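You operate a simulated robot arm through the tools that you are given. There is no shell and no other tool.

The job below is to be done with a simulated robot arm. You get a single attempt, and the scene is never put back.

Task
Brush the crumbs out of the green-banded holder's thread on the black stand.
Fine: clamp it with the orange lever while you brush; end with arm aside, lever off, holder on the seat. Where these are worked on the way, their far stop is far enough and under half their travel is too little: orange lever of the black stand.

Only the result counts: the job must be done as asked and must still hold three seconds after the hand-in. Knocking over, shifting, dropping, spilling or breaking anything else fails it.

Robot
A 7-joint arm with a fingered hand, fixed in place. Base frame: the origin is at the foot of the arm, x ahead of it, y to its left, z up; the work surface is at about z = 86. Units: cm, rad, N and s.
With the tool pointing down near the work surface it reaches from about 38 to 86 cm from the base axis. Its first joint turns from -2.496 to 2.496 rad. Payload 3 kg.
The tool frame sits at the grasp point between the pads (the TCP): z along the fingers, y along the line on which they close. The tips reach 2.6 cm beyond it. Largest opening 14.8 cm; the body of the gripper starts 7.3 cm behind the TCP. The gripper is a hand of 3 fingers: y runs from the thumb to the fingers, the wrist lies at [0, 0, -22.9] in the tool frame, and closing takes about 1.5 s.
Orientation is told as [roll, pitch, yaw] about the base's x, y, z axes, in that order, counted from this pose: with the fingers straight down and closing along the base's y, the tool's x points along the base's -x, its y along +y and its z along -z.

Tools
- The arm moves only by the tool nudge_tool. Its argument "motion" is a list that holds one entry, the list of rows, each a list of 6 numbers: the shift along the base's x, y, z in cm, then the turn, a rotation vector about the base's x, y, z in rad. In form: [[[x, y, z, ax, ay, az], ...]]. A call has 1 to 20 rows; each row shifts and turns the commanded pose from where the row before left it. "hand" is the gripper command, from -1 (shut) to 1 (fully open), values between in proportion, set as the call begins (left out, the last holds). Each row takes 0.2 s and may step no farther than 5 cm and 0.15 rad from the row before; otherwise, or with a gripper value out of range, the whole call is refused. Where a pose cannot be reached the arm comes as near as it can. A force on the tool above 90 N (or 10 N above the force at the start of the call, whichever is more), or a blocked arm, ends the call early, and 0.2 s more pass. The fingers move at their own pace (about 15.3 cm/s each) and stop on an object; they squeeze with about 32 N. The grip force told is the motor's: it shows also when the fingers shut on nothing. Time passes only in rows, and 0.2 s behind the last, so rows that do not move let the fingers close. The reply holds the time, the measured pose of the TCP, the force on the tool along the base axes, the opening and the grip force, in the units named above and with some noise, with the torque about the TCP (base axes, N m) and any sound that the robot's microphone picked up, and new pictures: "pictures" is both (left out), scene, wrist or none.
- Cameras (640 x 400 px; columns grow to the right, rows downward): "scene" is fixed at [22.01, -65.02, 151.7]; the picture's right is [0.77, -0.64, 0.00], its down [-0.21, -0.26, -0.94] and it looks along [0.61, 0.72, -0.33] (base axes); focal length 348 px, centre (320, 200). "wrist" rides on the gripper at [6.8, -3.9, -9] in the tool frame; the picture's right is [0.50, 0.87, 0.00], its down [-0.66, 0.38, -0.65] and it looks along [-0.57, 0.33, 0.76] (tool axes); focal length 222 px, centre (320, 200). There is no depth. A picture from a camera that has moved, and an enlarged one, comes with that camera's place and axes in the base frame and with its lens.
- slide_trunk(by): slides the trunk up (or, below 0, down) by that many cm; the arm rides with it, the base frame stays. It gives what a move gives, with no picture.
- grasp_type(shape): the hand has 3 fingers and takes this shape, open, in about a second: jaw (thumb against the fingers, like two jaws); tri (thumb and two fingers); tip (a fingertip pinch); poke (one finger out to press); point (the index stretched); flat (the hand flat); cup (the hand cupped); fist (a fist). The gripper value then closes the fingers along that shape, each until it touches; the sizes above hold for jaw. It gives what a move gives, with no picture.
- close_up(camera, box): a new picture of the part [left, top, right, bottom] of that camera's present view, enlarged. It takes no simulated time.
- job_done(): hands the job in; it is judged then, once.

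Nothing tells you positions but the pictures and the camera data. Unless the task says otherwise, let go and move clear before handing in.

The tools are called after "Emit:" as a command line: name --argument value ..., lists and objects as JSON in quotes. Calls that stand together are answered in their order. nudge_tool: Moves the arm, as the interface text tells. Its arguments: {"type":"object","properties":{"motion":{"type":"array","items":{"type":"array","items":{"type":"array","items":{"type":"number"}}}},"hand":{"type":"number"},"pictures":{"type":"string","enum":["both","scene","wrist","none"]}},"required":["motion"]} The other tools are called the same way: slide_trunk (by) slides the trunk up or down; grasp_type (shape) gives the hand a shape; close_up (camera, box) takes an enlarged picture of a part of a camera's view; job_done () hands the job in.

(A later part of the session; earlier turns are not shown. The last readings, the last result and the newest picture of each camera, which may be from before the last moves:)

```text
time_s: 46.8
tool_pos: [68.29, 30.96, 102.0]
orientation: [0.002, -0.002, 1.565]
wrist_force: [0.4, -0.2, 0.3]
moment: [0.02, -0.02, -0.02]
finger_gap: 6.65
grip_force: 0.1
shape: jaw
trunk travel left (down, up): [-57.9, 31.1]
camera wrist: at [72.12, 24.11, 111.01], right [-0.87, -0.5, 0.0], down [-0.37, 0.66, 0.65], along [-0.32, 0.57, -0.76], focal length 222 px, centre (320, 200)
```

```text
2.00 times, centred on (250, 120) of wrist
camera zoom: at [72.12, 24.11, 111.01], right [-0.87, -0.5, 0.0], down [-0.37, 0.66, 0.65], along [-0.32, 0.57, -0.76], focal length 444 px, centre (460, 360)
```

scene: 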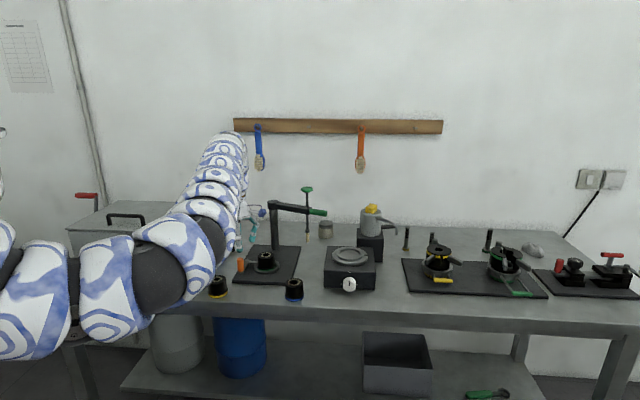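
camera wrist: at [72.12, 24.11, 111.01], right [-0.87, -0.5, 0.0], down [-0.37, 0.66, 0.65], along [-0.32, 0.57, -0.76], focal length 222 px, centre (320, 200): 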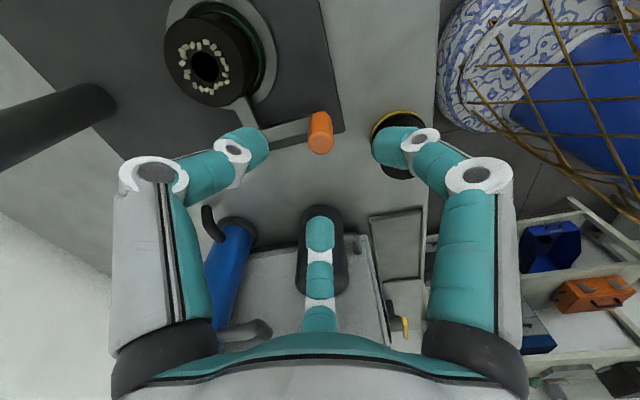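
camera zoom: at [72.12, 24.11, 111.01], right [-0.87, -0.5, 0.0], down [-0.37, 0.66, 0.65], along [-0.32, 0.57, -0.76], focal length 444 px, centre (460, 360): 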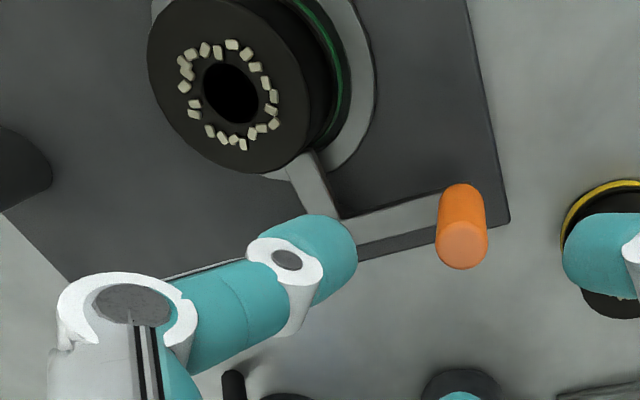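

The lever stays at its stop with the jaw against the holder. Next is the swing arm: its column is near (87.7, 40.5), the brush rod near (93.9, 27.7) and the green handle at about z 106, close to the reach limit, so I'm raising the trunk 10 cm first.

Emit:
slide_trunk --by 10

Emit:
nudge_tool --motion '[[[3, -1, 0.5, 0, 0, 0.115], [4, -1, 0.5, 0, 0, 0.115], [4, -1, 0.5, 0, 0, 0.115], [3, -1, 0.5, 0, 0, 0.115]]]' --hand 0.2

```text
time_s: 48.1
tool_pos: [68.24, 30.84, 111.95]
orientation: [0.0, -0.001, 1.564]
wrist_force: [-0.1, 0.5, 0.0]
moment: [0.03, -0.02, 0.0]
finger_gap: 6.63
grip_force: 0.1
shape: jaw
trunk travel left (down, up): [-67.9, 21.1]
```

```text
time_s: 49.1
tool_pos: [82.35, 26.61, 113.86]
orientation: [-0.001, -0.002, 2.027]
wrist_force: [-1.2, 1.7, -0.2]
moment: [-0.14, -0.05, 0.06]
finger_gap: 8.82
grip_force: 0.0
shape: jaw
trunk travel left (down, up): [-67.9, 21.1]
camera wrist: at [88.78, 22.26, 123.02], right [-0.56, -0.83, 0.0], down [-0.63, 0.42, 0.65], along [-0.54, 0.37, -0.76], focal length 222 px, centre (320, 200)
```

scene: 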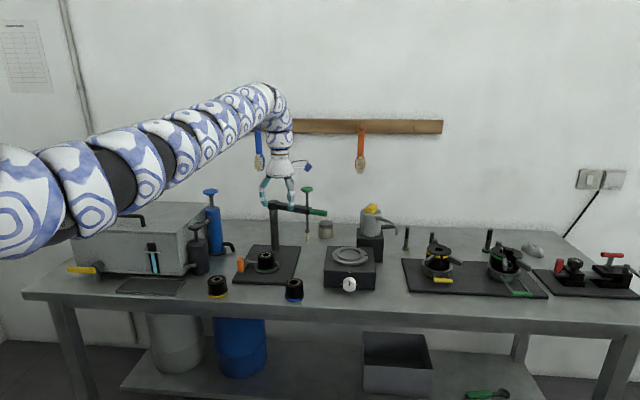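
wrist: 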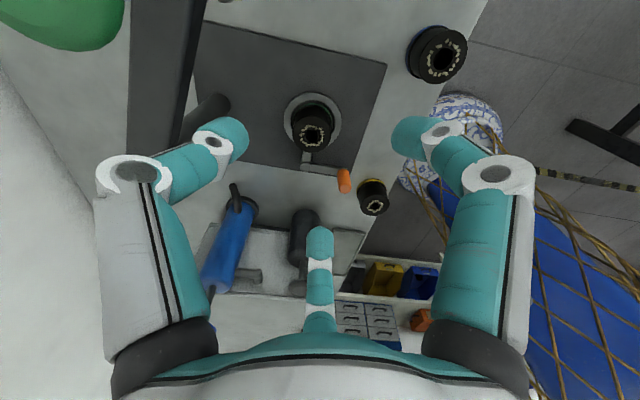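

The wrist camera confirms the plunger knob and arm bar location. I'll raise above the plunger knob, go around the handle end, and yaw back so that two fingers straddle the handle with the thumb off its end.

Emit:
nudge_tool --motion '[[[0, -2, 2.5, 0, 0, -0.143], [0.5, -3, 2.6, 0, 0, -0.143], [1.5, -3, 0, 0, 0, -0.143], [1.5, -3, 0, 0, 0, -0.143], [2, -1, 0, 0, 0, -0.143], [2, 0, 0, 0, 0, -0.143], [1, 0, 0, 0, 0, -0.143], [0.5, 0, 0, 0, 0, -0.143], [0, 0, 0, 0, 0, -0.143], [0, 0, 0, 0, 0, -0.143], [0, 0, 0, 0, 0, -0.143]]]' --hand -0.3

```text
time_s: 51.5
tool_pos: [88.66, 12.8, 118.85]
orientation: [0.0, -0.003, 0.448]
wrist_force: [-0.3, 0.2, 0.8]
moment: [0.04, 0.0, 0.02]
finger_gap: 5.19
grip_force: 0.1
shape: jaw
out of reach, approached as far as the arm can: row 6, 7
trunk travel left (down, up): [-67.9, 21.1]
camera wrist: at [84.32, 6.35, 127.8], right [-0.83, 0.56, 0.0], down [0.42, 0.63, 0.65], along [0.37, 0.54, -0.76], focal length 222 px, centre (320, 200)
```

scene: 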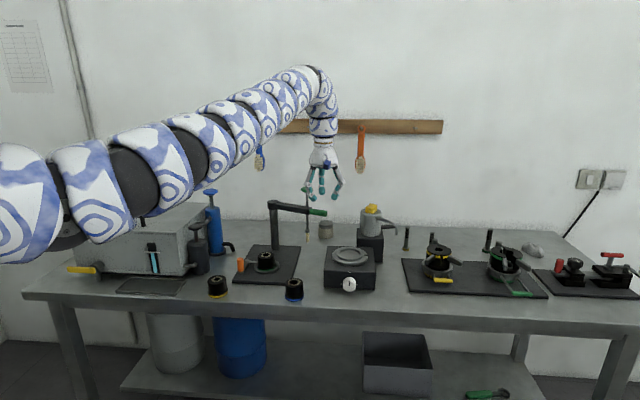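
wrist: 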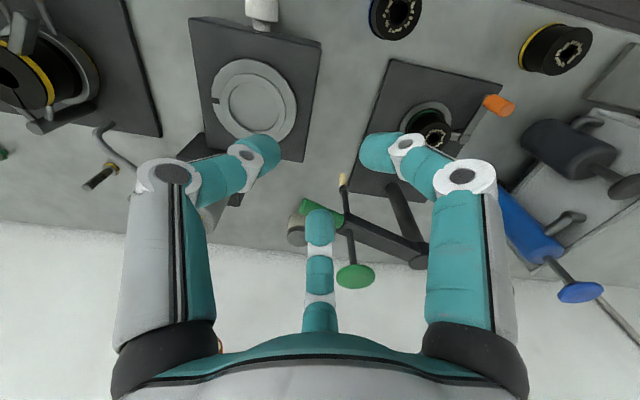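

The handle is now in view next to the middle finger. Zooming in on the handle, plunger knob and column to refine their positions.

Emit:
close_up --camera "wrist" --box '[270, 150, 450, 300]'

Emit:
close_up --camera "scene" --box '[260, 150, 380, 250]'

```text
2.67 times, centred on (360, 225) of wrist
camera zoom: at [84.32, 6.35, 127.8], right [-0.83, 0.56, 0.0], down [0.42, 0.63, 0.65], along [0.37, 0.54, -0.76], focal length 592 px, centre (213, 133)
```

zoom: 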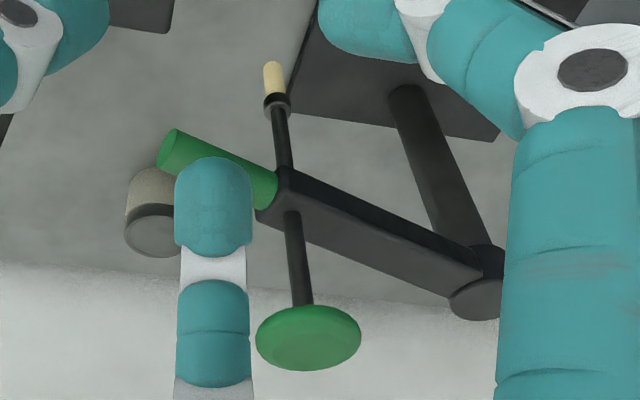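

```text
4.00 times, centred on (320, 200) of scene
camera zoom: at [22.01, -65.02, 151.7], right [0.77, -0.64, 0.0], down [-0.21, -0.26, -0.94], along [0.61, 0.72, -0.33], focal length 1390 px, centre (320, 200)
```

zoom: 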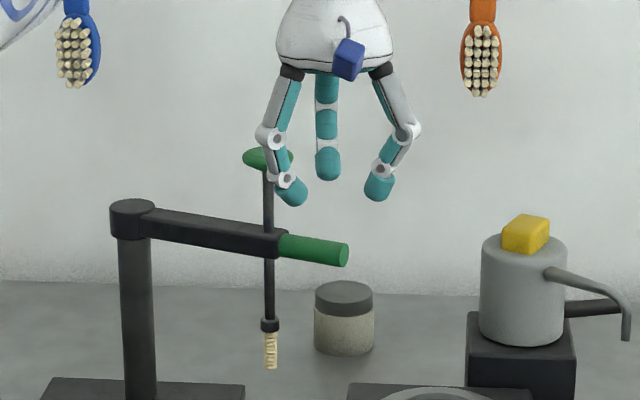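

Refined: column (88.05, 41.0), plunger knob (94.3, 28.2, 114), handle end (97.1, 20.9, 106.5). Moving over the handle at z 119 with a 0.15 rad outward tilt to gain reach.

Emit:
nudge_tool --motion '[[[0, 0, 0, 0.034, -0.143, 0], [1.5, 2, 0, 0, 0, 0], [2, 2.5, 0, 0, 0, 0], [2, 2.5, 0, 0, 0, 0], [2, 2.2, 0, 0, 0, 0], [0.76, 0.4, 0, 0, 0, 0]]]'

```text
time_s: 52.9
tool_pos: [91.89, 17.48, 118.78]
orientation: [-0.034, -0.143, 0.454]
wrist_force: [-1.0, 0.7, -0.6]
moment: [-0.03, -0.02, -0.01]
finger_gap: 5.18
grip_force: 0.2
shape: jaw
out of reach, approached as far as the arm can: row 4, 5, 6
trunk travel left (down, up): [-67.9, 21.1]
camera wrist: at [86.37, 10.64, 126.92], right [-0.82, 0.56, -0.1], down [0.32, 0.6, 0.73], along [0.47, 0.57, -0.68], focal length 222 px, centre (320, 200)
```

scene: 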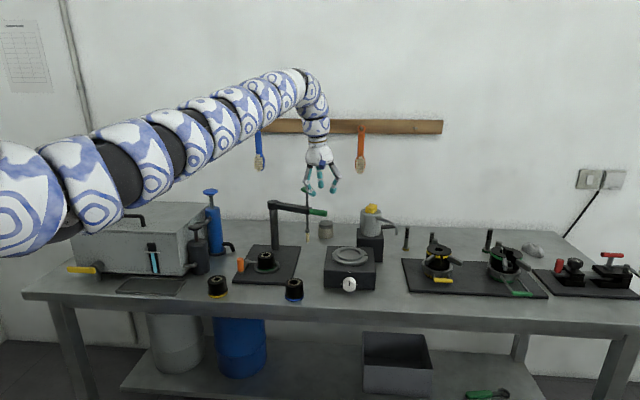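
wrist: 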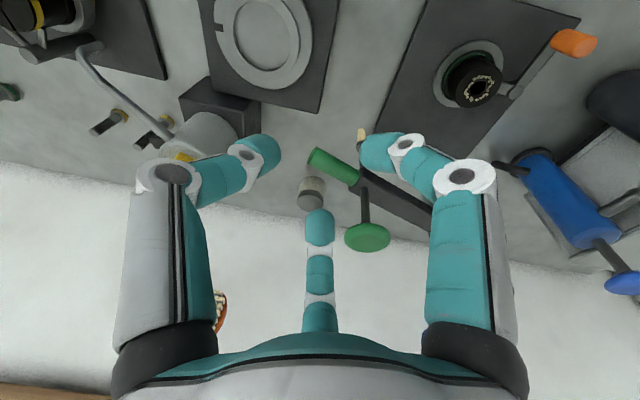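

The reach is shorter with the trunk raised, so raising it was the wrong direction. I'm backing the hand off from the handle and lowering the trunk again.

Emit:
nudge_tool --motion '[[[-3, -3, 1, 0, 0, 0], [-3, -3, 1, 0, 0, 0]]]' --pictures "none"

Emit:
slide_trunk --by -14

Emit:
nudge_tool --motion '[[[0, 0, 3, 0, 0, 0], [0, 0, 3, 0, 0, 0], [0, 0, 3, 0, 0, 0], [0, 0, 3, 0, 0, 0]]]'

```text
time_s: 53.7
tool_pos: [81.58, 22.95, 121.3]
orientation: [-0.024, -0.151, 0.583]
wrist_force: [0.2, -0.2, 0.0]
moment: [0.01, 0.02, -0.01]
finger_gap: 5.18
grip_force: 0.2
shape: jaw
trunk travel left (down, up): [-67.9, 21.1]
stopped in row 2: the arm was blocked; the commanded pose is now the measured one
```

```text
time_s: 55.4
tool_pos: [81.6, 22.96, 107.42]
orientation: [-0.025, -0.152, 0.583]
wrist_force: [-0.9, 0.4, -0.3]
moment: [0.0, -0.03, 0.03]
finger_gap: 5.17
grip_force: 0.1
shape: jaw
trunk travel left (down, up): [-53.9, 35.1]
```

```text
time_s: 56.4
tool_pos: [81.63, 22.89, 119.4]
orientation: [-0.025, -0.153, 0.581]
wrist_force: [-0.7, 0.9, -0.3]
moment: [0.01, -0.03, 0.02]
finger_gap: 5.2
grip_force: 0.1
shape: jaw
trunk travel left (down, up): [-53.9, 35.1]
camera wrist: at [76.96, 15.3, 127.52], right [-0.89, 0.45, -0.1], down [0.24, 0.63, 0.74], along [0.4, 0.63, -0.67], focal length 222 px, centre (320, 200)
```

scene: 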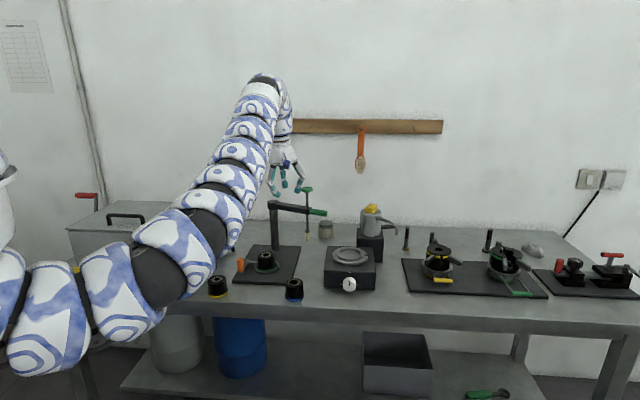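
wrist: 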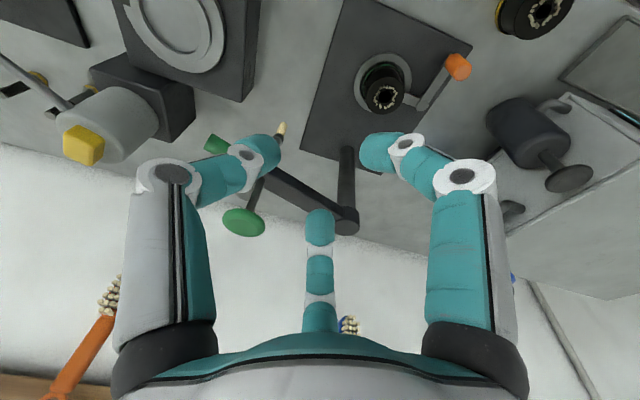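

The arm's elbow flipped during that back-off and the move was stopped by a block, but the scene looks undisturbed. From this elbow-down posture I'm extending outward toward the handle at z 119.

Emit:
nudge_tool --motion '[[[2.5, 0, 0, 0, 0, -0.03], [2.5, 0, 0, 0, 0, -0.03], [2.5, 0, 0, 0, 0, -0.03], [2.5, -0.2, 0, 0, 0, -0.03]]]'

```text
time_s: 57.4
tool_pos: [87.4, 22.16, 119.11]
orientation: [-0.023, -0.152, 0.505]
wrist_force: [0.3, -0.4, -0.5]
moment: [0.04, 0.04, 0.0]
finger_gap: 5.15
grip_force: 0.1
shape: jaw
out of reach, approached as far as the arm can: row 3, 4
trunk travel left (down, up): [-53.9, 35.1]
camera wrist: at [82.18, 15.01, 127.09], right [-0.85, 0.52, -0.09], down [0.29, 0.61, 0.74], along [0.44, 0.6, -0.67], focal length 222 px, centre (320, 200)
```

scene: 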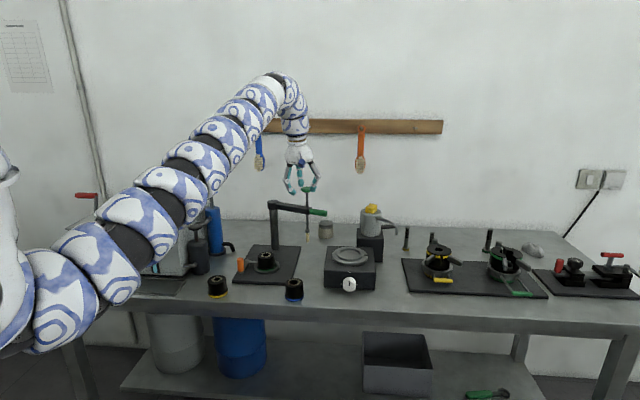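
wrist: 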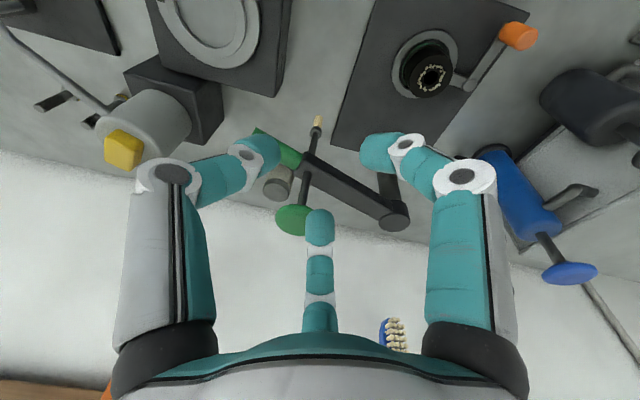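

The limit here varies with arm posture. The handle is 12 cm lower anyway, so I'm lowering at this clear spot and adding tilt to check the reach at handle height.

Emit:
nudge_tool --motion '[[[-1, -2, -2.5, 0, 0, 0], [0, -2, -2.5, 0, 0, 0], [0, -1, -2.5, 0.033, -0.143, 0], [0, 0, -1.5, 0, 0, 0], [2, -1, 0, 0, 0, 0], [2, -1, 0, 0, 0, 0]]]'

```text
time_s: 58.8
tool_pos: [90.45, 15.11, 110.08]
orientation: [-0.058, -0.293, 0.466]
wrist_force: [0.0, -0.4, 0.5]
moment: [0.01, -0.02, -0.02]
finger_gap: 5.21
grip_force: 0.0
shape: jaw
trunk travel left (down, up): [-53.9, 35.1]
camera wrist: at [83.79, 8.04, 116.89], right [-0.8, 0.56, -0.19], down [0.21, 0.57, 0.79], along [0.56, 0.6, -0.58], focal length 222 px, centre (320, 200)
```

scene: 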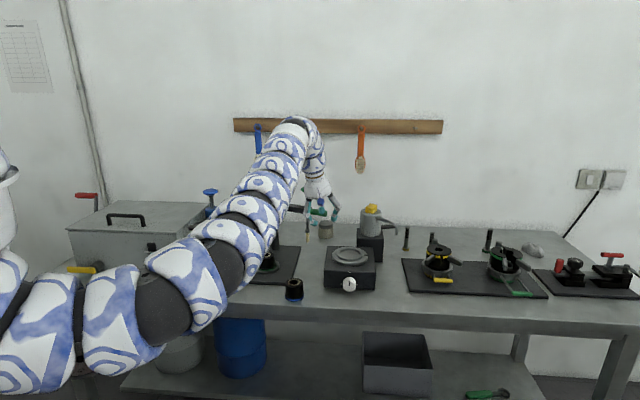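
wrist: 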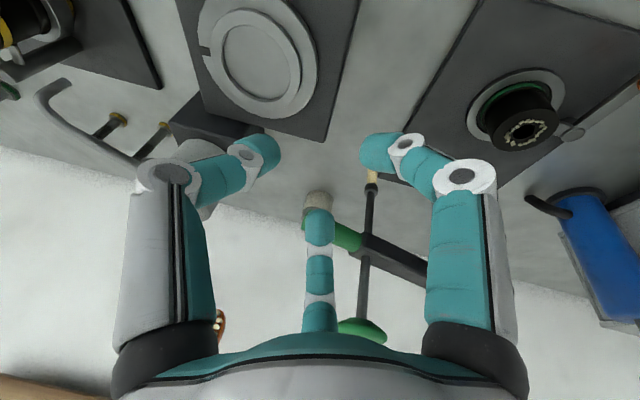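

This height and tilt work fine. Extending further out toward the end of the handle to test the reach.

Emit:
nudge_tool --motion '[[[2, 0, 0, 0, 0, 0], [2, 0, 0, 0, 0, 0], [2, 0, 0, 0, 0, 0], [2, 0, 0, 0, 0, 0]]]'

```text
time_s: 59.8
tool_pos: [96.93, 15.39, 110.29]
orientation: [-0.062, -0.293, 0.469]
wrist_force: [-0.1, 0.4, 0.5]
moment: [-0.03, -0.03, -0.01]
finger_gap: 5.17
grip_force: 0.0
shape: jaw
out of reach, approached as far as the arm can: row 4
trunk travel left (down, up): [-53.9, 35.1]
camera wrist: at [90.26, 8.3, 117.11], right [-0.8, 0.56, -0.2], down [0.21, 0.58, 0.79], along [0.56, 0.6, -0.58], focal length 222 px, centre (320, 200)
```

scene: 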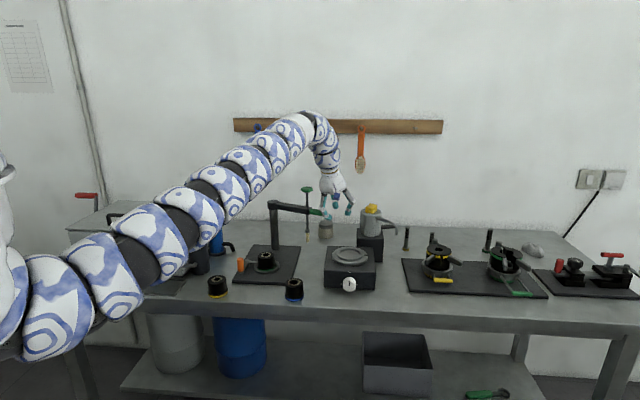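
wrist: 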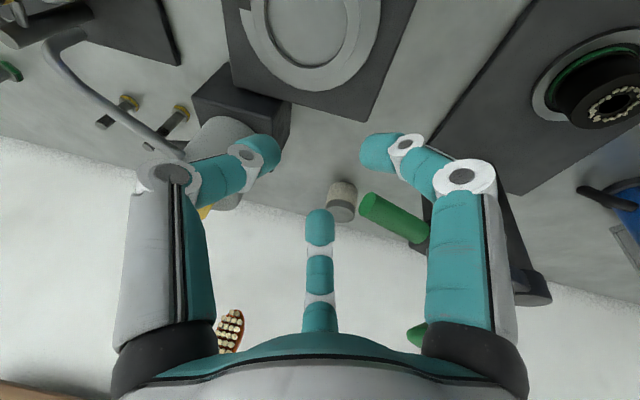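

I can reach near the handle end. The plan is to slide in along the handle from its end so two fingers pass either side of it, so I'm tilting a bit more, lowering to handle height, and lining up on the handle axis.

Emit:
nudge_tool --motion '[[[0, 0, -1.5, 0.0225, -0.0974, 0], [0, 0, -1.7, 0, 0, 0], [1.2, 0.7, 0, 0, 0, 0], [1.3, 0.7, 0, 0, 0, 0]]]'

Emit:
close_up --camera "wrist" --box '[240, 120, 480, 270]'

Emit:
close_up --camera "scene" --box '[270, 160, 370, 240]'

```text
time_s: 60.8
tool_pos: [99.53, 16.56, 106.66]
orientation: [-0.086, -0.39, 0.477]
wrist_force: [0.1, 0.1, 0.2]
moment: [-0.03, 0.0, 0.01]
finger_gap: 5.16
grip_force: 0.0
shape: jaw
trunk travel left (down, up): [-53.9, 35.1]
camera wrist: at [92.3, 9.38, 112.84], right [-0.78, 0.57, -0.26], down [0.13, 0.55, 0.82], along [0.61, 0.61, -0.51], focal length 222 px, centre (320, 200)
```

scene: 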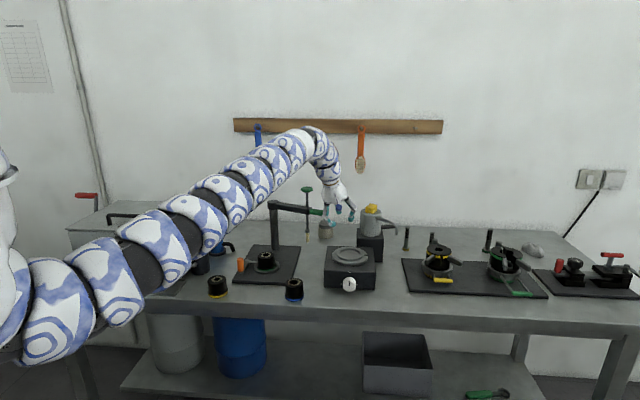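
wrist: 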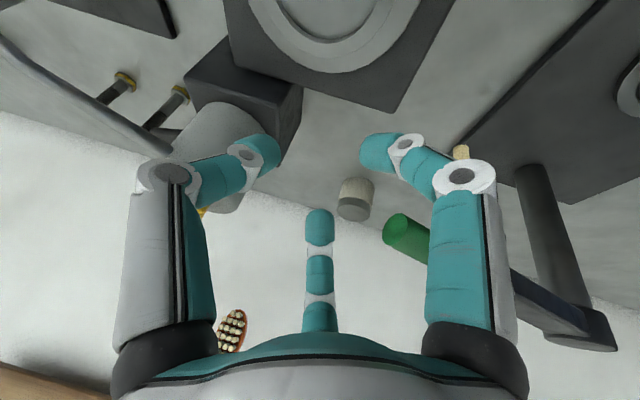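

```text
2.67 times, centred on (360, 195) of wrist
camera zoom: at [92.3, 9.38, 112.84], right [-0.78, 0.57, -0.26], down [0.13, 0.55, 0.82], along [0.61, 0.61, -0.51], focal length 592 px, centre (213, 213)
```

zoom: 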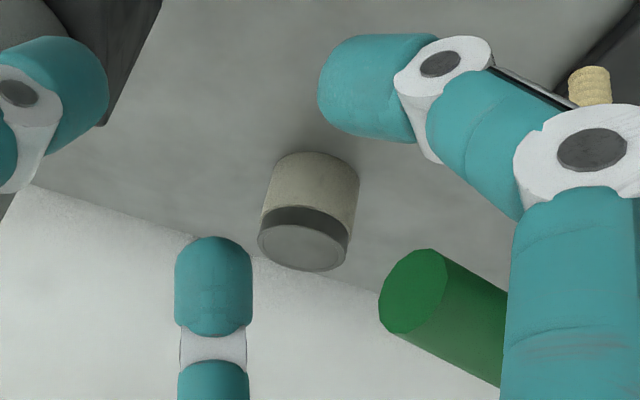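

```text
5.00 times, centred on (320, 200) of scene
camera zoom: at [22.01, -65.02, 151.7], right [0.77, -0.64, 0.0], down [-0.21, -0.26, -0.94], along [0.61, 0.72, -0.33], focal length 1738 px, centre (320, 200)
```

zoom: 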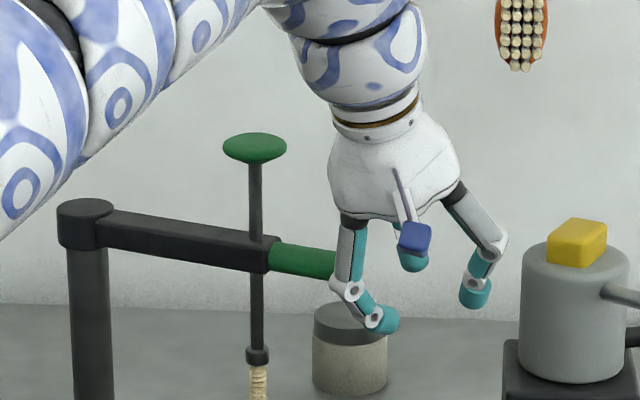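

The wrist view confirms the handle end at (97.1, 20.9, 106.4), and the hand is lined up on its axis. Sliding in along the axis so the handle enters between the near and far fingers.

Emit:
nudge_tool --motion '[[[-0.5, 0.9, 0, 0, 0, 0], [-0.5, 0.9, 0, 0, 0, 0], [-0.5, 0.9, 0, 0, 0, 0]]]'

Emit:
close_up --camera "wrist" --box '[240, 120, 480, 270]'

Emit:
close_up --camera "scene" --box '[270, 160, 370, 240]'

```text
time_s: 61.6
tool_pos: [97.99, 19.51, 106.84]
orientation: [-0.087, -0.391, 0.478]
wrist_force: [-0.6, -0.1, 0.4]
moment: [0.0, 0.01, 0.0]
finger_gap: 5.17
grip_force: 0.0
shape: jaw
trunk travel left (down, up): [-53.9, 35.1]
camera wrist: at [90.79, 12.19, 112.95], right [-0.78, 0.57, -0.26], down [0.13, 0.55, 0.82], along [0.61, 0.61, -0.51], focal length 222 px, centre (320, 200)
```

scene: 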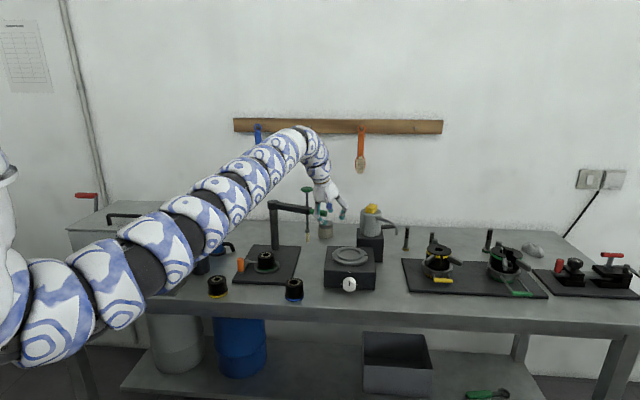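
wrist: 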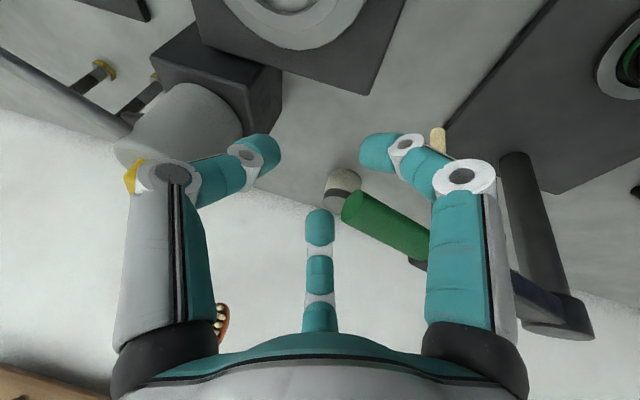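

```text
2.67 times, centred on (360, 195) of wrist
camera zoom: at [90.79, 12.19, 112.95], right [-0.78, 0.57, -0.26], down [0.13, 0.55, 0.82], along [0.61, 0.61, -0.51], focal length 592 px, centre (213, 213)
```

zoom: 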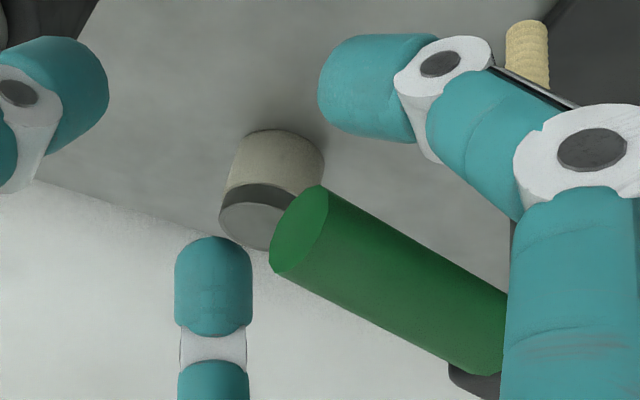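

```text
5.00 times, centred on (320, 200) of scene
camera zoom: at [22.01, -65.02, 151.7], right [0.77, -0.64, 0.0], down [-0.21, -0.26, -0.94], along [0.61, 0.72, -0.33], focal length 1738 px, centre (320, 200)
```

zoom: 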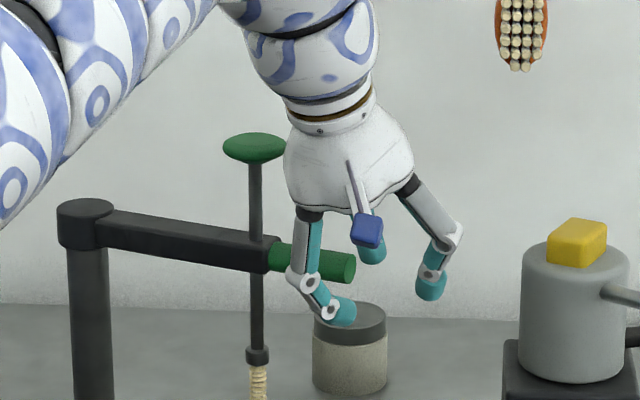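

The handle is entering cleanly between the two fingers. Sliding in 2 cm more, which keeps the palm just clear of the plunger knob, then closing on the handle.

Emit:
nudge_tool --motion '[[[-0.35, 0.95, 0, 0, 0, 0], [-0.35, 0.9, 0, 0, 0, 0]]]' --pictures "none"

Emit:
close_up --camera "wrist" --box '[240, 120, 480, 270]'

Emit:
close_up --camera "scene" --box '[270, 160, 370, 240]'

```text
time_s: 62.2
tool_pos: [97.35, 21.23, 106.82]
orientation: [-0.085, -0.392, 0.477]
wrist_force: [-0.5, -0.8, 0.2]
moment: [-0.02, 0.01, 0.0]
finger_gap: 5.17
grip_force: 0.1
shape: jaw
trunk travel left (down, up): [-53.9, 35.1]
```

```text
2.67 times, centred on (360, 195) of wrist
camera zoom: at [90.09, 13.98, 112.95], right [-0.78, 0.57, -0.26], down [0.13, 0.55, 0.82], along [0.61, 0.61, -0.51], focal length 592 px, centre (213, 213)
```

zoom: 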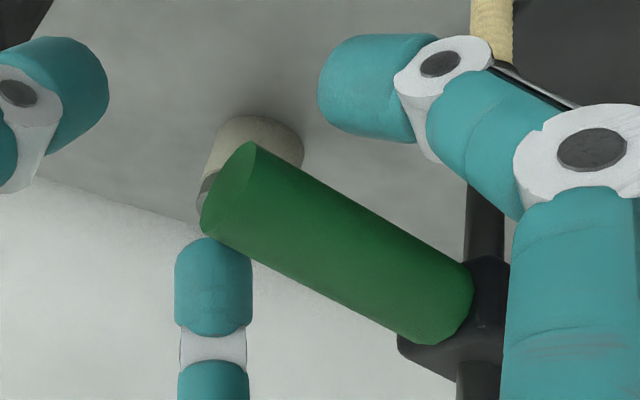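

```text
5.00 times, centred on (320, 200) of scene
camera zoom: at [22.01, -65.02, 151.7], right [0.77, -0.64, 0.0], down [-0.21, -0.26, -0.94], along [0.61, 0.72, -0.33], focal length 1738 px, centre (320, 200)
```

zoom: 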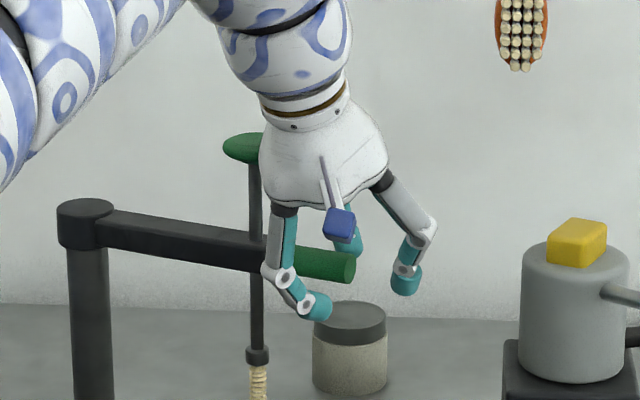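

The handle end is right at the grasp point. One more 0.8 cm in, then close the fingers around it.

Emit:
nudge_tool --motion '[[[-0.34, 0.75, 0, 0, 0, 0], [0, 0, 0, 0, 0, 0]]]' --pictures "none"

Emit:
nudge_tool --motion '[[[0, 0, 0, 0, 0, 0], [0, 0, 0, 0, 0, 0], [0, 0, 0, 0, 0, 0], [0, 0, 0, 0, 0, 0]]]' --hand -1 --pictures "wrist"

Emit:
close_up --camera "scene" --box '[270, 160, 370, 240]'

```text
time_s: 62.8
tool_pos: [96.98, 22.18, 106.94]
orientation: [-0.086, -0.39, 0.478]
wrist_force: [0.2, -0.2, 0.1]
moment: [-0.03, 0.03, -0.01]
finger_gap: 5.16
grip_force: 0.0
shape: jaw
trunk travel left (down, up): [-53.9, 35.1]
```

```text
time_s: 63.8
tool_pos: [97.08, 22.02, 106.31]
orientation: [-0.086, -0.383, 0.476]
wrist_force: [2.4, -6.9, -31.6]
moment: [0.1, -0.08, -0.01]
finger_gap: 1.07
grip_force: 32.8
shape: jaw
trunk travel left (down, up): [-53.9, 35.1]
camera wrist: at [89.97, 14.7, 112.52], right [-0.78, 0.57, -0.26], down [0.13, 0.56, 0.82], along [0.61, 0.61, -0.51], focal length 222 px, centre (320, 200)
```

wrist: 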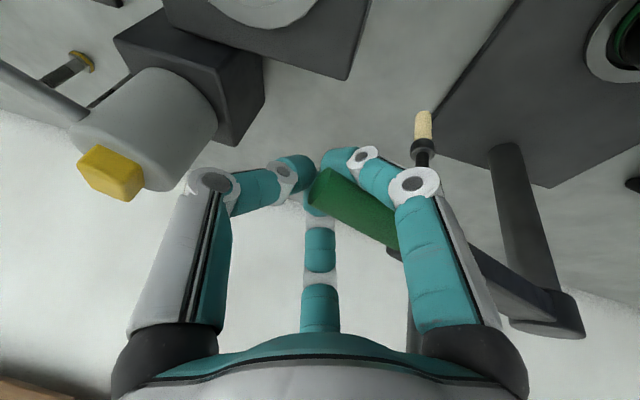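

```text
5.00 times, centred on (320, 200) of scene
camera zoom: at [22.01, -65.02, 151.7], right [0.77, -0.64, 0.0], down [-0.21, -0.26, -0.94], along [0.61, 0.72, -0.33], focal length 1738 px, centre (320, 200)
```

zoom: 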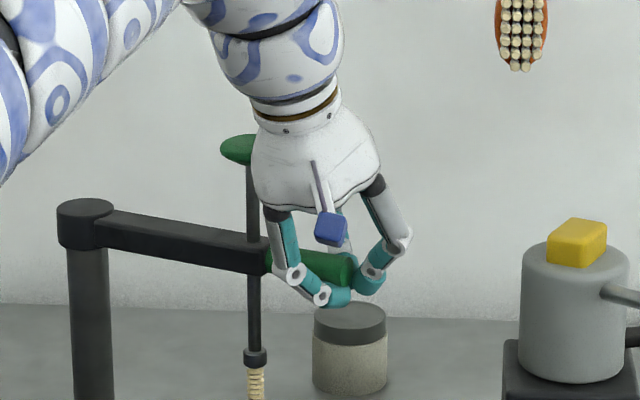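

The fingers enclose the handle. I'm lowering slightly to relieve the vertical pull and starting the swing around the column, in short 3° steps with the hand turning along.

Emit:
nudge_tool --motion '[[[0, 0, -0.5, 0, 0, 0], [-1.0, -0.45, 0, 0, 0, -0.052], [-1.03, -0.4, 0, 0, 0, -0.052], [-1.05, -0.34, 0, 0, 0, -0.052]]]'

Emit:
close_up --camera "scene" --box '[250, 160, 370, 260]'

```text
time_s: 64.8
tool_pos: [94.02, 20.92, 106.36]
orientation: [-0.085, -0.389, 0.32]
wrist_force: [1.2, -7.7, -18.0]
moment: [0.0, -0.01, 0.04]
finger_gap: 1.05
grip_force: 31.7
shape: jaw
trunk travel left (down, up): [-53.9, 35.1]
camera wrist: at [85.7, 14.82, 112.39], right [-0.68, 0.68, -0.26], down [0.22, 0.53, 0.82], along [0.7, 0.51, -0.51], focal length 222 px, centre (320, 200)
```

scene: 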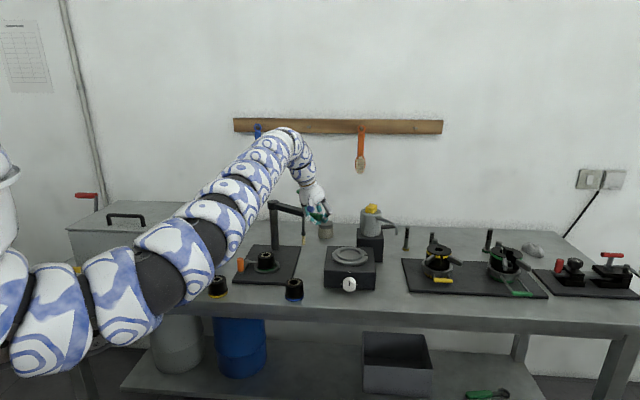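
wrist: 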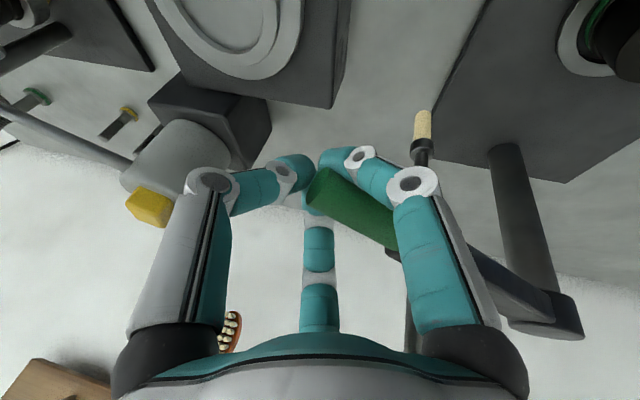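

```text
4.00 times, centred on (310, 210) of scene
camera zoom: at [22.01, -65.02, 151.7], right [0.77, -0.64, 0.0], down [-0.21, -0.26, -0.94], along [0.61, 0.72, -0.33], focal length 1390 px, centre (360, 160)
```

zoom: 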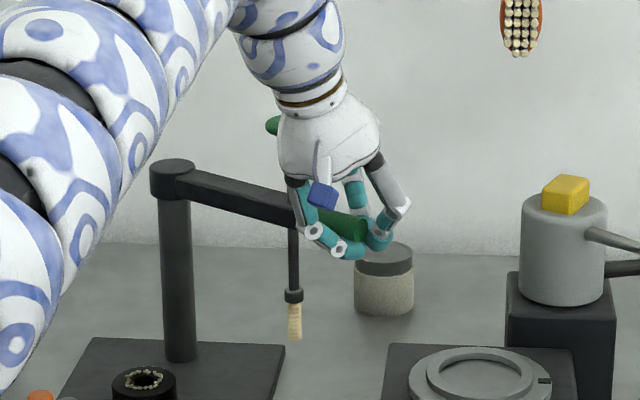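

The swing arm follows the hand smoothly. Continuing around the arc.

Emit:
nudge_tool --motion '[[[-1.06, -0.4, -0.15, 0, 0, -0.052], [-1.07, -0.25, 0, 0, 0, -0.052], [-1.09, -0.17, 0, 0, 0, -0.052], [-1.09, -0.12, 0, 0, 0, -0.052], [-1.1, -0.05, 0, 0, 0, -0.052]]]'

Emit:
close_up --camera "scene" --box '[230, 160, 350, 260]'

```text
time_s: 66.0
tool_pos: [88.37, 19.95, 106.24]
orientation: [-0.086, -0.389, 0.061]
wrist_force: [-1.0, -2.8, -7.1]
moment: [-0.05, -0.04, 0.04]
finger_gap: 0.97
grip_force: 32.1
shape: jaw
trunk travel left (down, up): [-53.9, 35.1]
camera wrist: at [78.89, 16.16, 112.27], right [-0.49, 0.83, -0.26], down [0.34, 0.46, 0.82], along [0.8, 0.31, -0.51], focal length 222 px, centre (320, 200)
```

scene: 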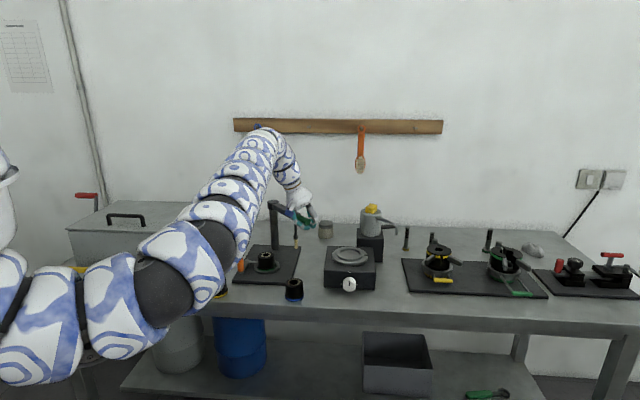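
wrist: 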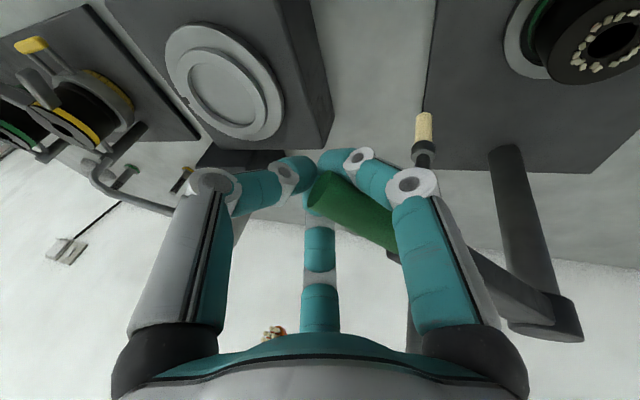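

```text
4.00 times, centred on (290, 210) of scene
camera zoom: at [22.01, -65.02, 151.7], right [0.77, -0.64, 0.0], down [-0.21, -0.26, -0.94], along [0.61, 0.72, -0.33], focal length 1390 px, centre (440, 160)
```

zoom: 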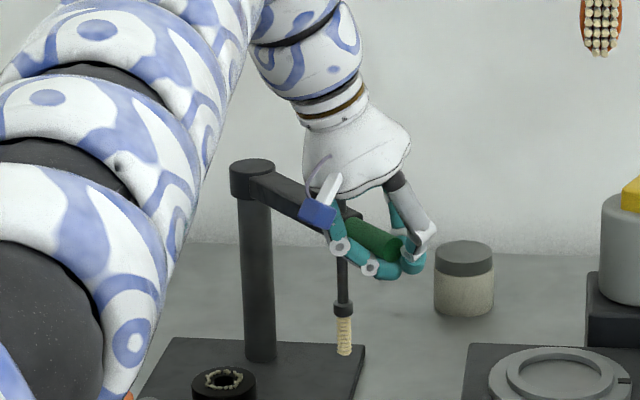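

Halfway around with low forces. Continuing the arc.

Emit:
nudge_tool --motion '[[[-1.1, -0.05, 0, 0, 0, -0.052], [-1.1, 0.05, 0, 0, 0, -0.052], [-1.09, 0.12, 0, 0, 0, -0.052], [-1.09, 0.17, 0, 0, 0, -0.052]]]'

Emit:
close_up --camera "scene" --box '[230, 160, 350, 260]'

```text
time_s: 67.0
tool_pos: [84.11, 20.16, 106.08]
orientation: [-0.086, -0.389, -0.145]
wrist_force: [-0.6, -1.6, -11.1]
moment: [-0.02, -0.01, -0.02]
finger_gap: 0.98
grip_force: 31.9
shape: jaw
trunk travel left (down, up): [-53.9, 35.1]
camera wrist: at [74.01, 18.53, 112.27], right [-0.3, 0.92, -0.26], down [0.43, 0.38, 0.82], along [0.85, 0.14, -0.51], focal length 222 px, centre (320, 200)
```

scene: 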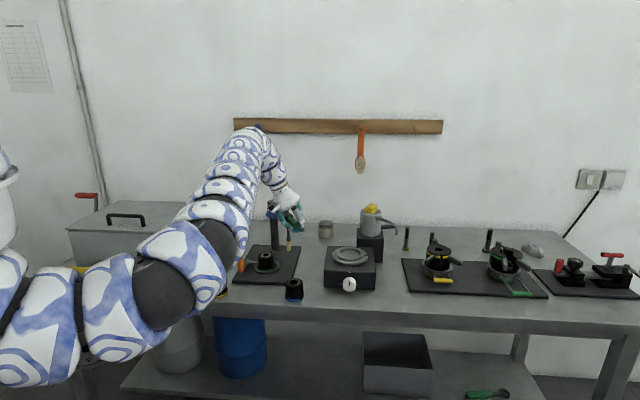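
wrist: 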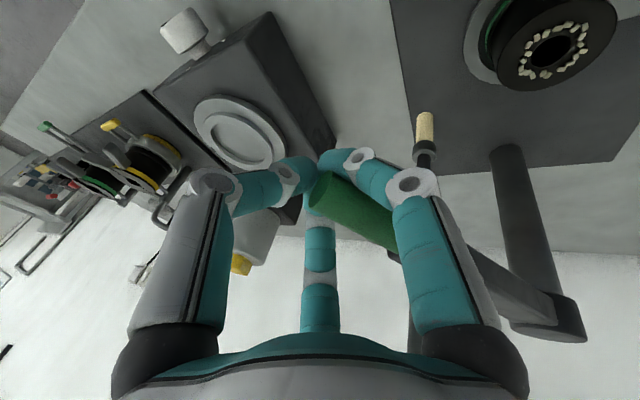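

```text
4.00 times, centred on (290, 210) of scene
camera zoom: at [22.01, -65.02, 151.7], right [0.77, -0.64, 0.0], down [-0.21, -0.26, -0.94], along [0.61, 0.72, -0.33], focal length 1390 px, centre (440, 160)
```

zoom: 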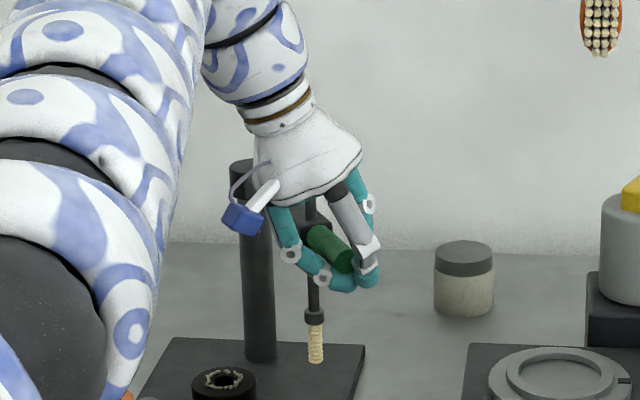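

The brush tip travels at about z 93.2, just above the holder top at about 92.7, so I'll watch that as it gets close. Continuing.

Emit:
nudge_tool --motion '[[[-1.07, 0.2, 0, 0, 0, -0.052], [-1.06, 0.28, 0, 0, 0, -0.052], [-1.05, 0.34, 0, 0, 0, -0.052], [-1.03, 0.4, 0, 0, 0, -0.052]]]'

Emit:
close_up --camera "scene" --box '[230, 180, 330, 280]'

```text
time_s: 68.0
tool_pos: [79.81, 21.43, 106.25]
orientation: [-0.086, -0.39, -0.355]
wrist_force: [-1.2, -2.3, -11.4]
moment: [-0.02, -0.06, 0.02]
finger_gap: 0.96
grip_force: 31.7
shape: jaw
trunk travel left (down, up): [-53.9, 35.1]
camera wrist: at [69.71, 21.9, 112.26], right [-0.11, 0.96, -0.26], down [0.5, 0.28, 0.82], along [0.86, -0.04, -0.51], focal length 222 px, centre (320, 200)
```

scene: 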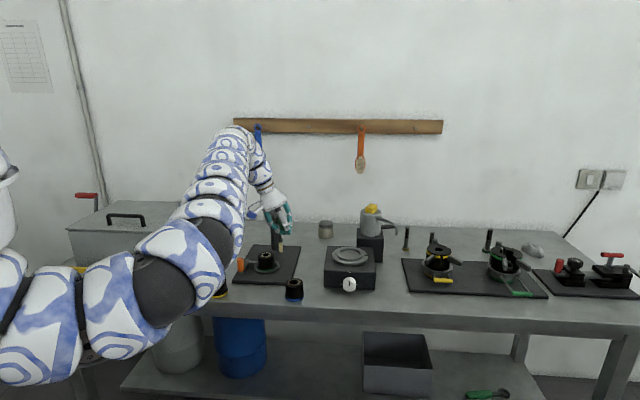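
wrist: 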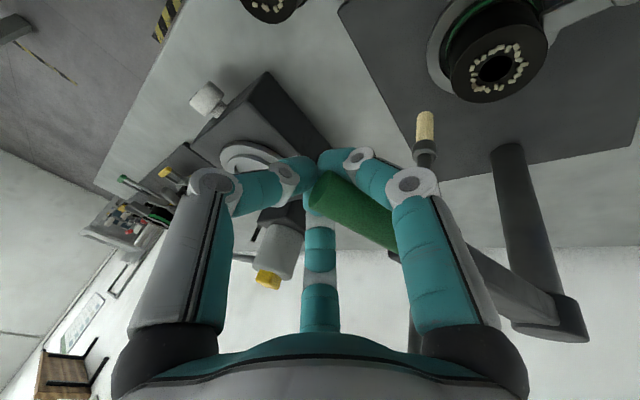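

```text
4.00 times, centred on (280, 230) of scene
camera zoom: at [22.01, -65.02, 151.7], right [0.77, -0.64, 0.0], down [-0.21, -0.26, -0.94], along [0.61, 0.72, -0.33], focal length 1390 px, centre (480, 80)
```

zoom: 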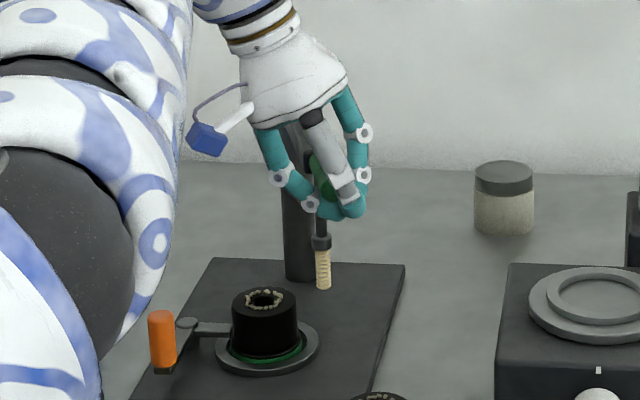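

Triangulating from earlier views puts the brush tip at about z 93.6, clearing the holder top. Continuing in small steps and watching for contact.

Emit:
nudge_tool --motion '[[[-1.0, 0.42, 0, 0, 0, -0.052], [-0.98, 0.48, 0, 0, 0, -0.052], [-0.95, 0.54, 0, 0, 0, -0.052]]]'

Emit:
close_up --camera "scene" --box '[230, 190, 310, 280]'

```text
time_s: 68.8
tool_pos: [77.02, 22.9, 106.28]
orientation: [-0.084, -0.387, -0.509]
wrist_force: [-1.4, -1.5, -13.9]
moment: [-0.08, -0.06, 0.03]
finger_gap: 0.94
grip_force: 32.1
shape: jaw
trunk travel left (down, up): [-53.9, 35.1]
camera wrist: at [66.99, 24.94, 112.27], right [0.04, 0.96, -0.26], down [0.54, 0.2, 0.82], along [0.84, -0.17, -0.51], focal length 222 px, centre (320, 200)
```

scene: 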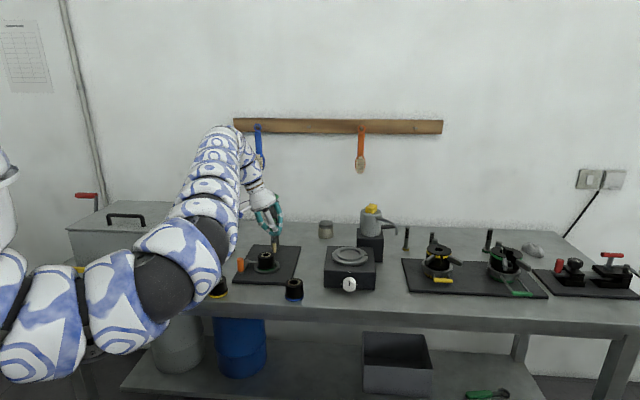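
wrist: 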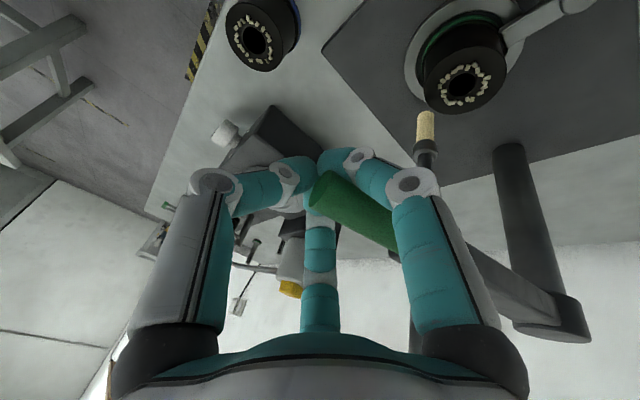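

```text
4.44 times, centred on (270, 235) of scene
camera zoom: at [22.01, -65.02, 151.7], right [0.77, -0.64, 0.0], down [-0.21, -0.26, -0.94], along [0.61, 0.72, -0.33], focal length 1545 px, centre (542, 44)
```

zoom: 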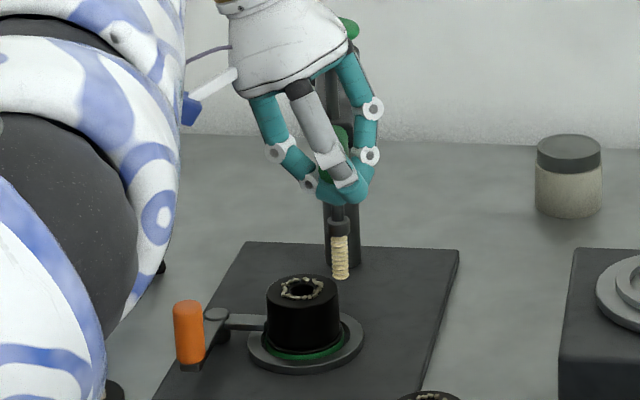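

About 15° remain. Continuing with the brush now passing over the holder's rim.

Emit:
nudge_tool --motion '[[[-0.93, 0.6, 0, 0, 0, -0.052], [-0.9, 0.65, 0, 0, 0, -0.052]]]' --pictures "wrist"

Emit:
close_up --camera "scene" --box '[230, 190, 310, 280]'

Emit:
close_up --camera "wrist" --box '[360, 20, 560, 180]'

```text
time_s: 69.4
tool_pos: [75.23, 24.12, 106.21]
orientation: [-0.089, -0.389, -0.612]
wrist_force: [-1.2, -1.1, -15.5]
moment: [0.0, -0.13, 0.0]
finger_gap: 0.96
grip_force: 32.1
shape: jaw
trunk travel left (down, up): [-53.9, 35.1]
camera wrist: at [65.42, 27.2, 112.3], right [0.14, 0.95, -0.26], down [0.55, 0.14, 0.82], along [0.82, -0.26, -0.51], focal length 222 px, centre (320, 200)
```

wrist: 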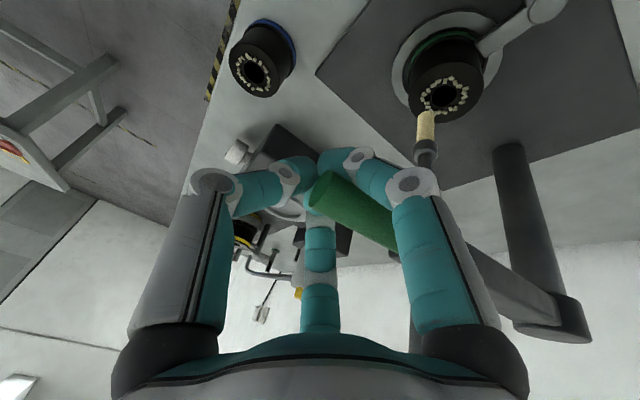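

```text
4.44 times, centred on (270, 235) of scene
camera zoom: at [22.01, -65.02, 151.7], right [0.77, -0.64, 0.0], down [-0.21, -0.26, -0.94], along [0.61, 0.72, -0.33], focal length 1545 px, centre (542, 44)
```

zoom: 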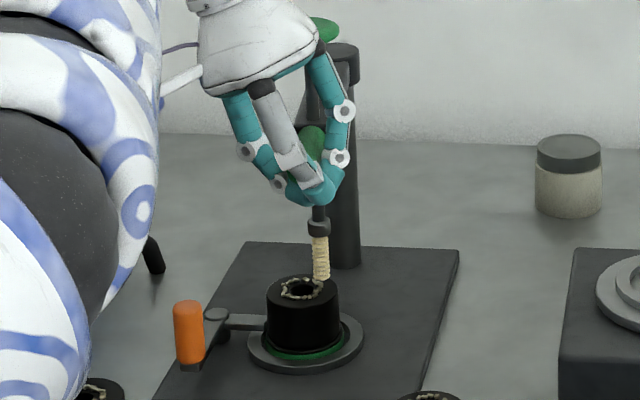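

```text
2.50 times, centred on (460, 100) of wrist
camera zoom: at [65.42, 27.2, 112.3], right [0.14, 0.95, -0.26], down [0.55, 0.14, 0.82], along [0.82, -0.26, -0.51], focal length 555 px, centre (-30, 450)
```

zoom: 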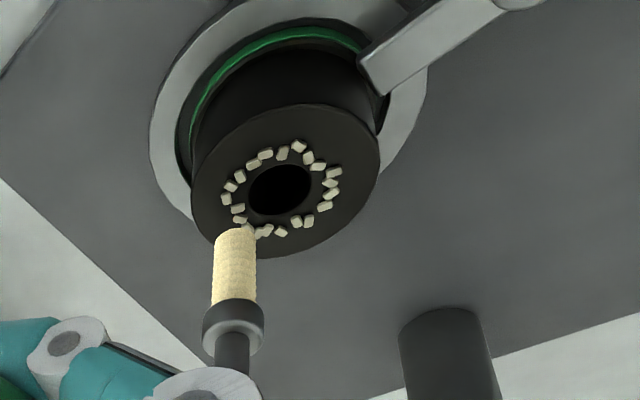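

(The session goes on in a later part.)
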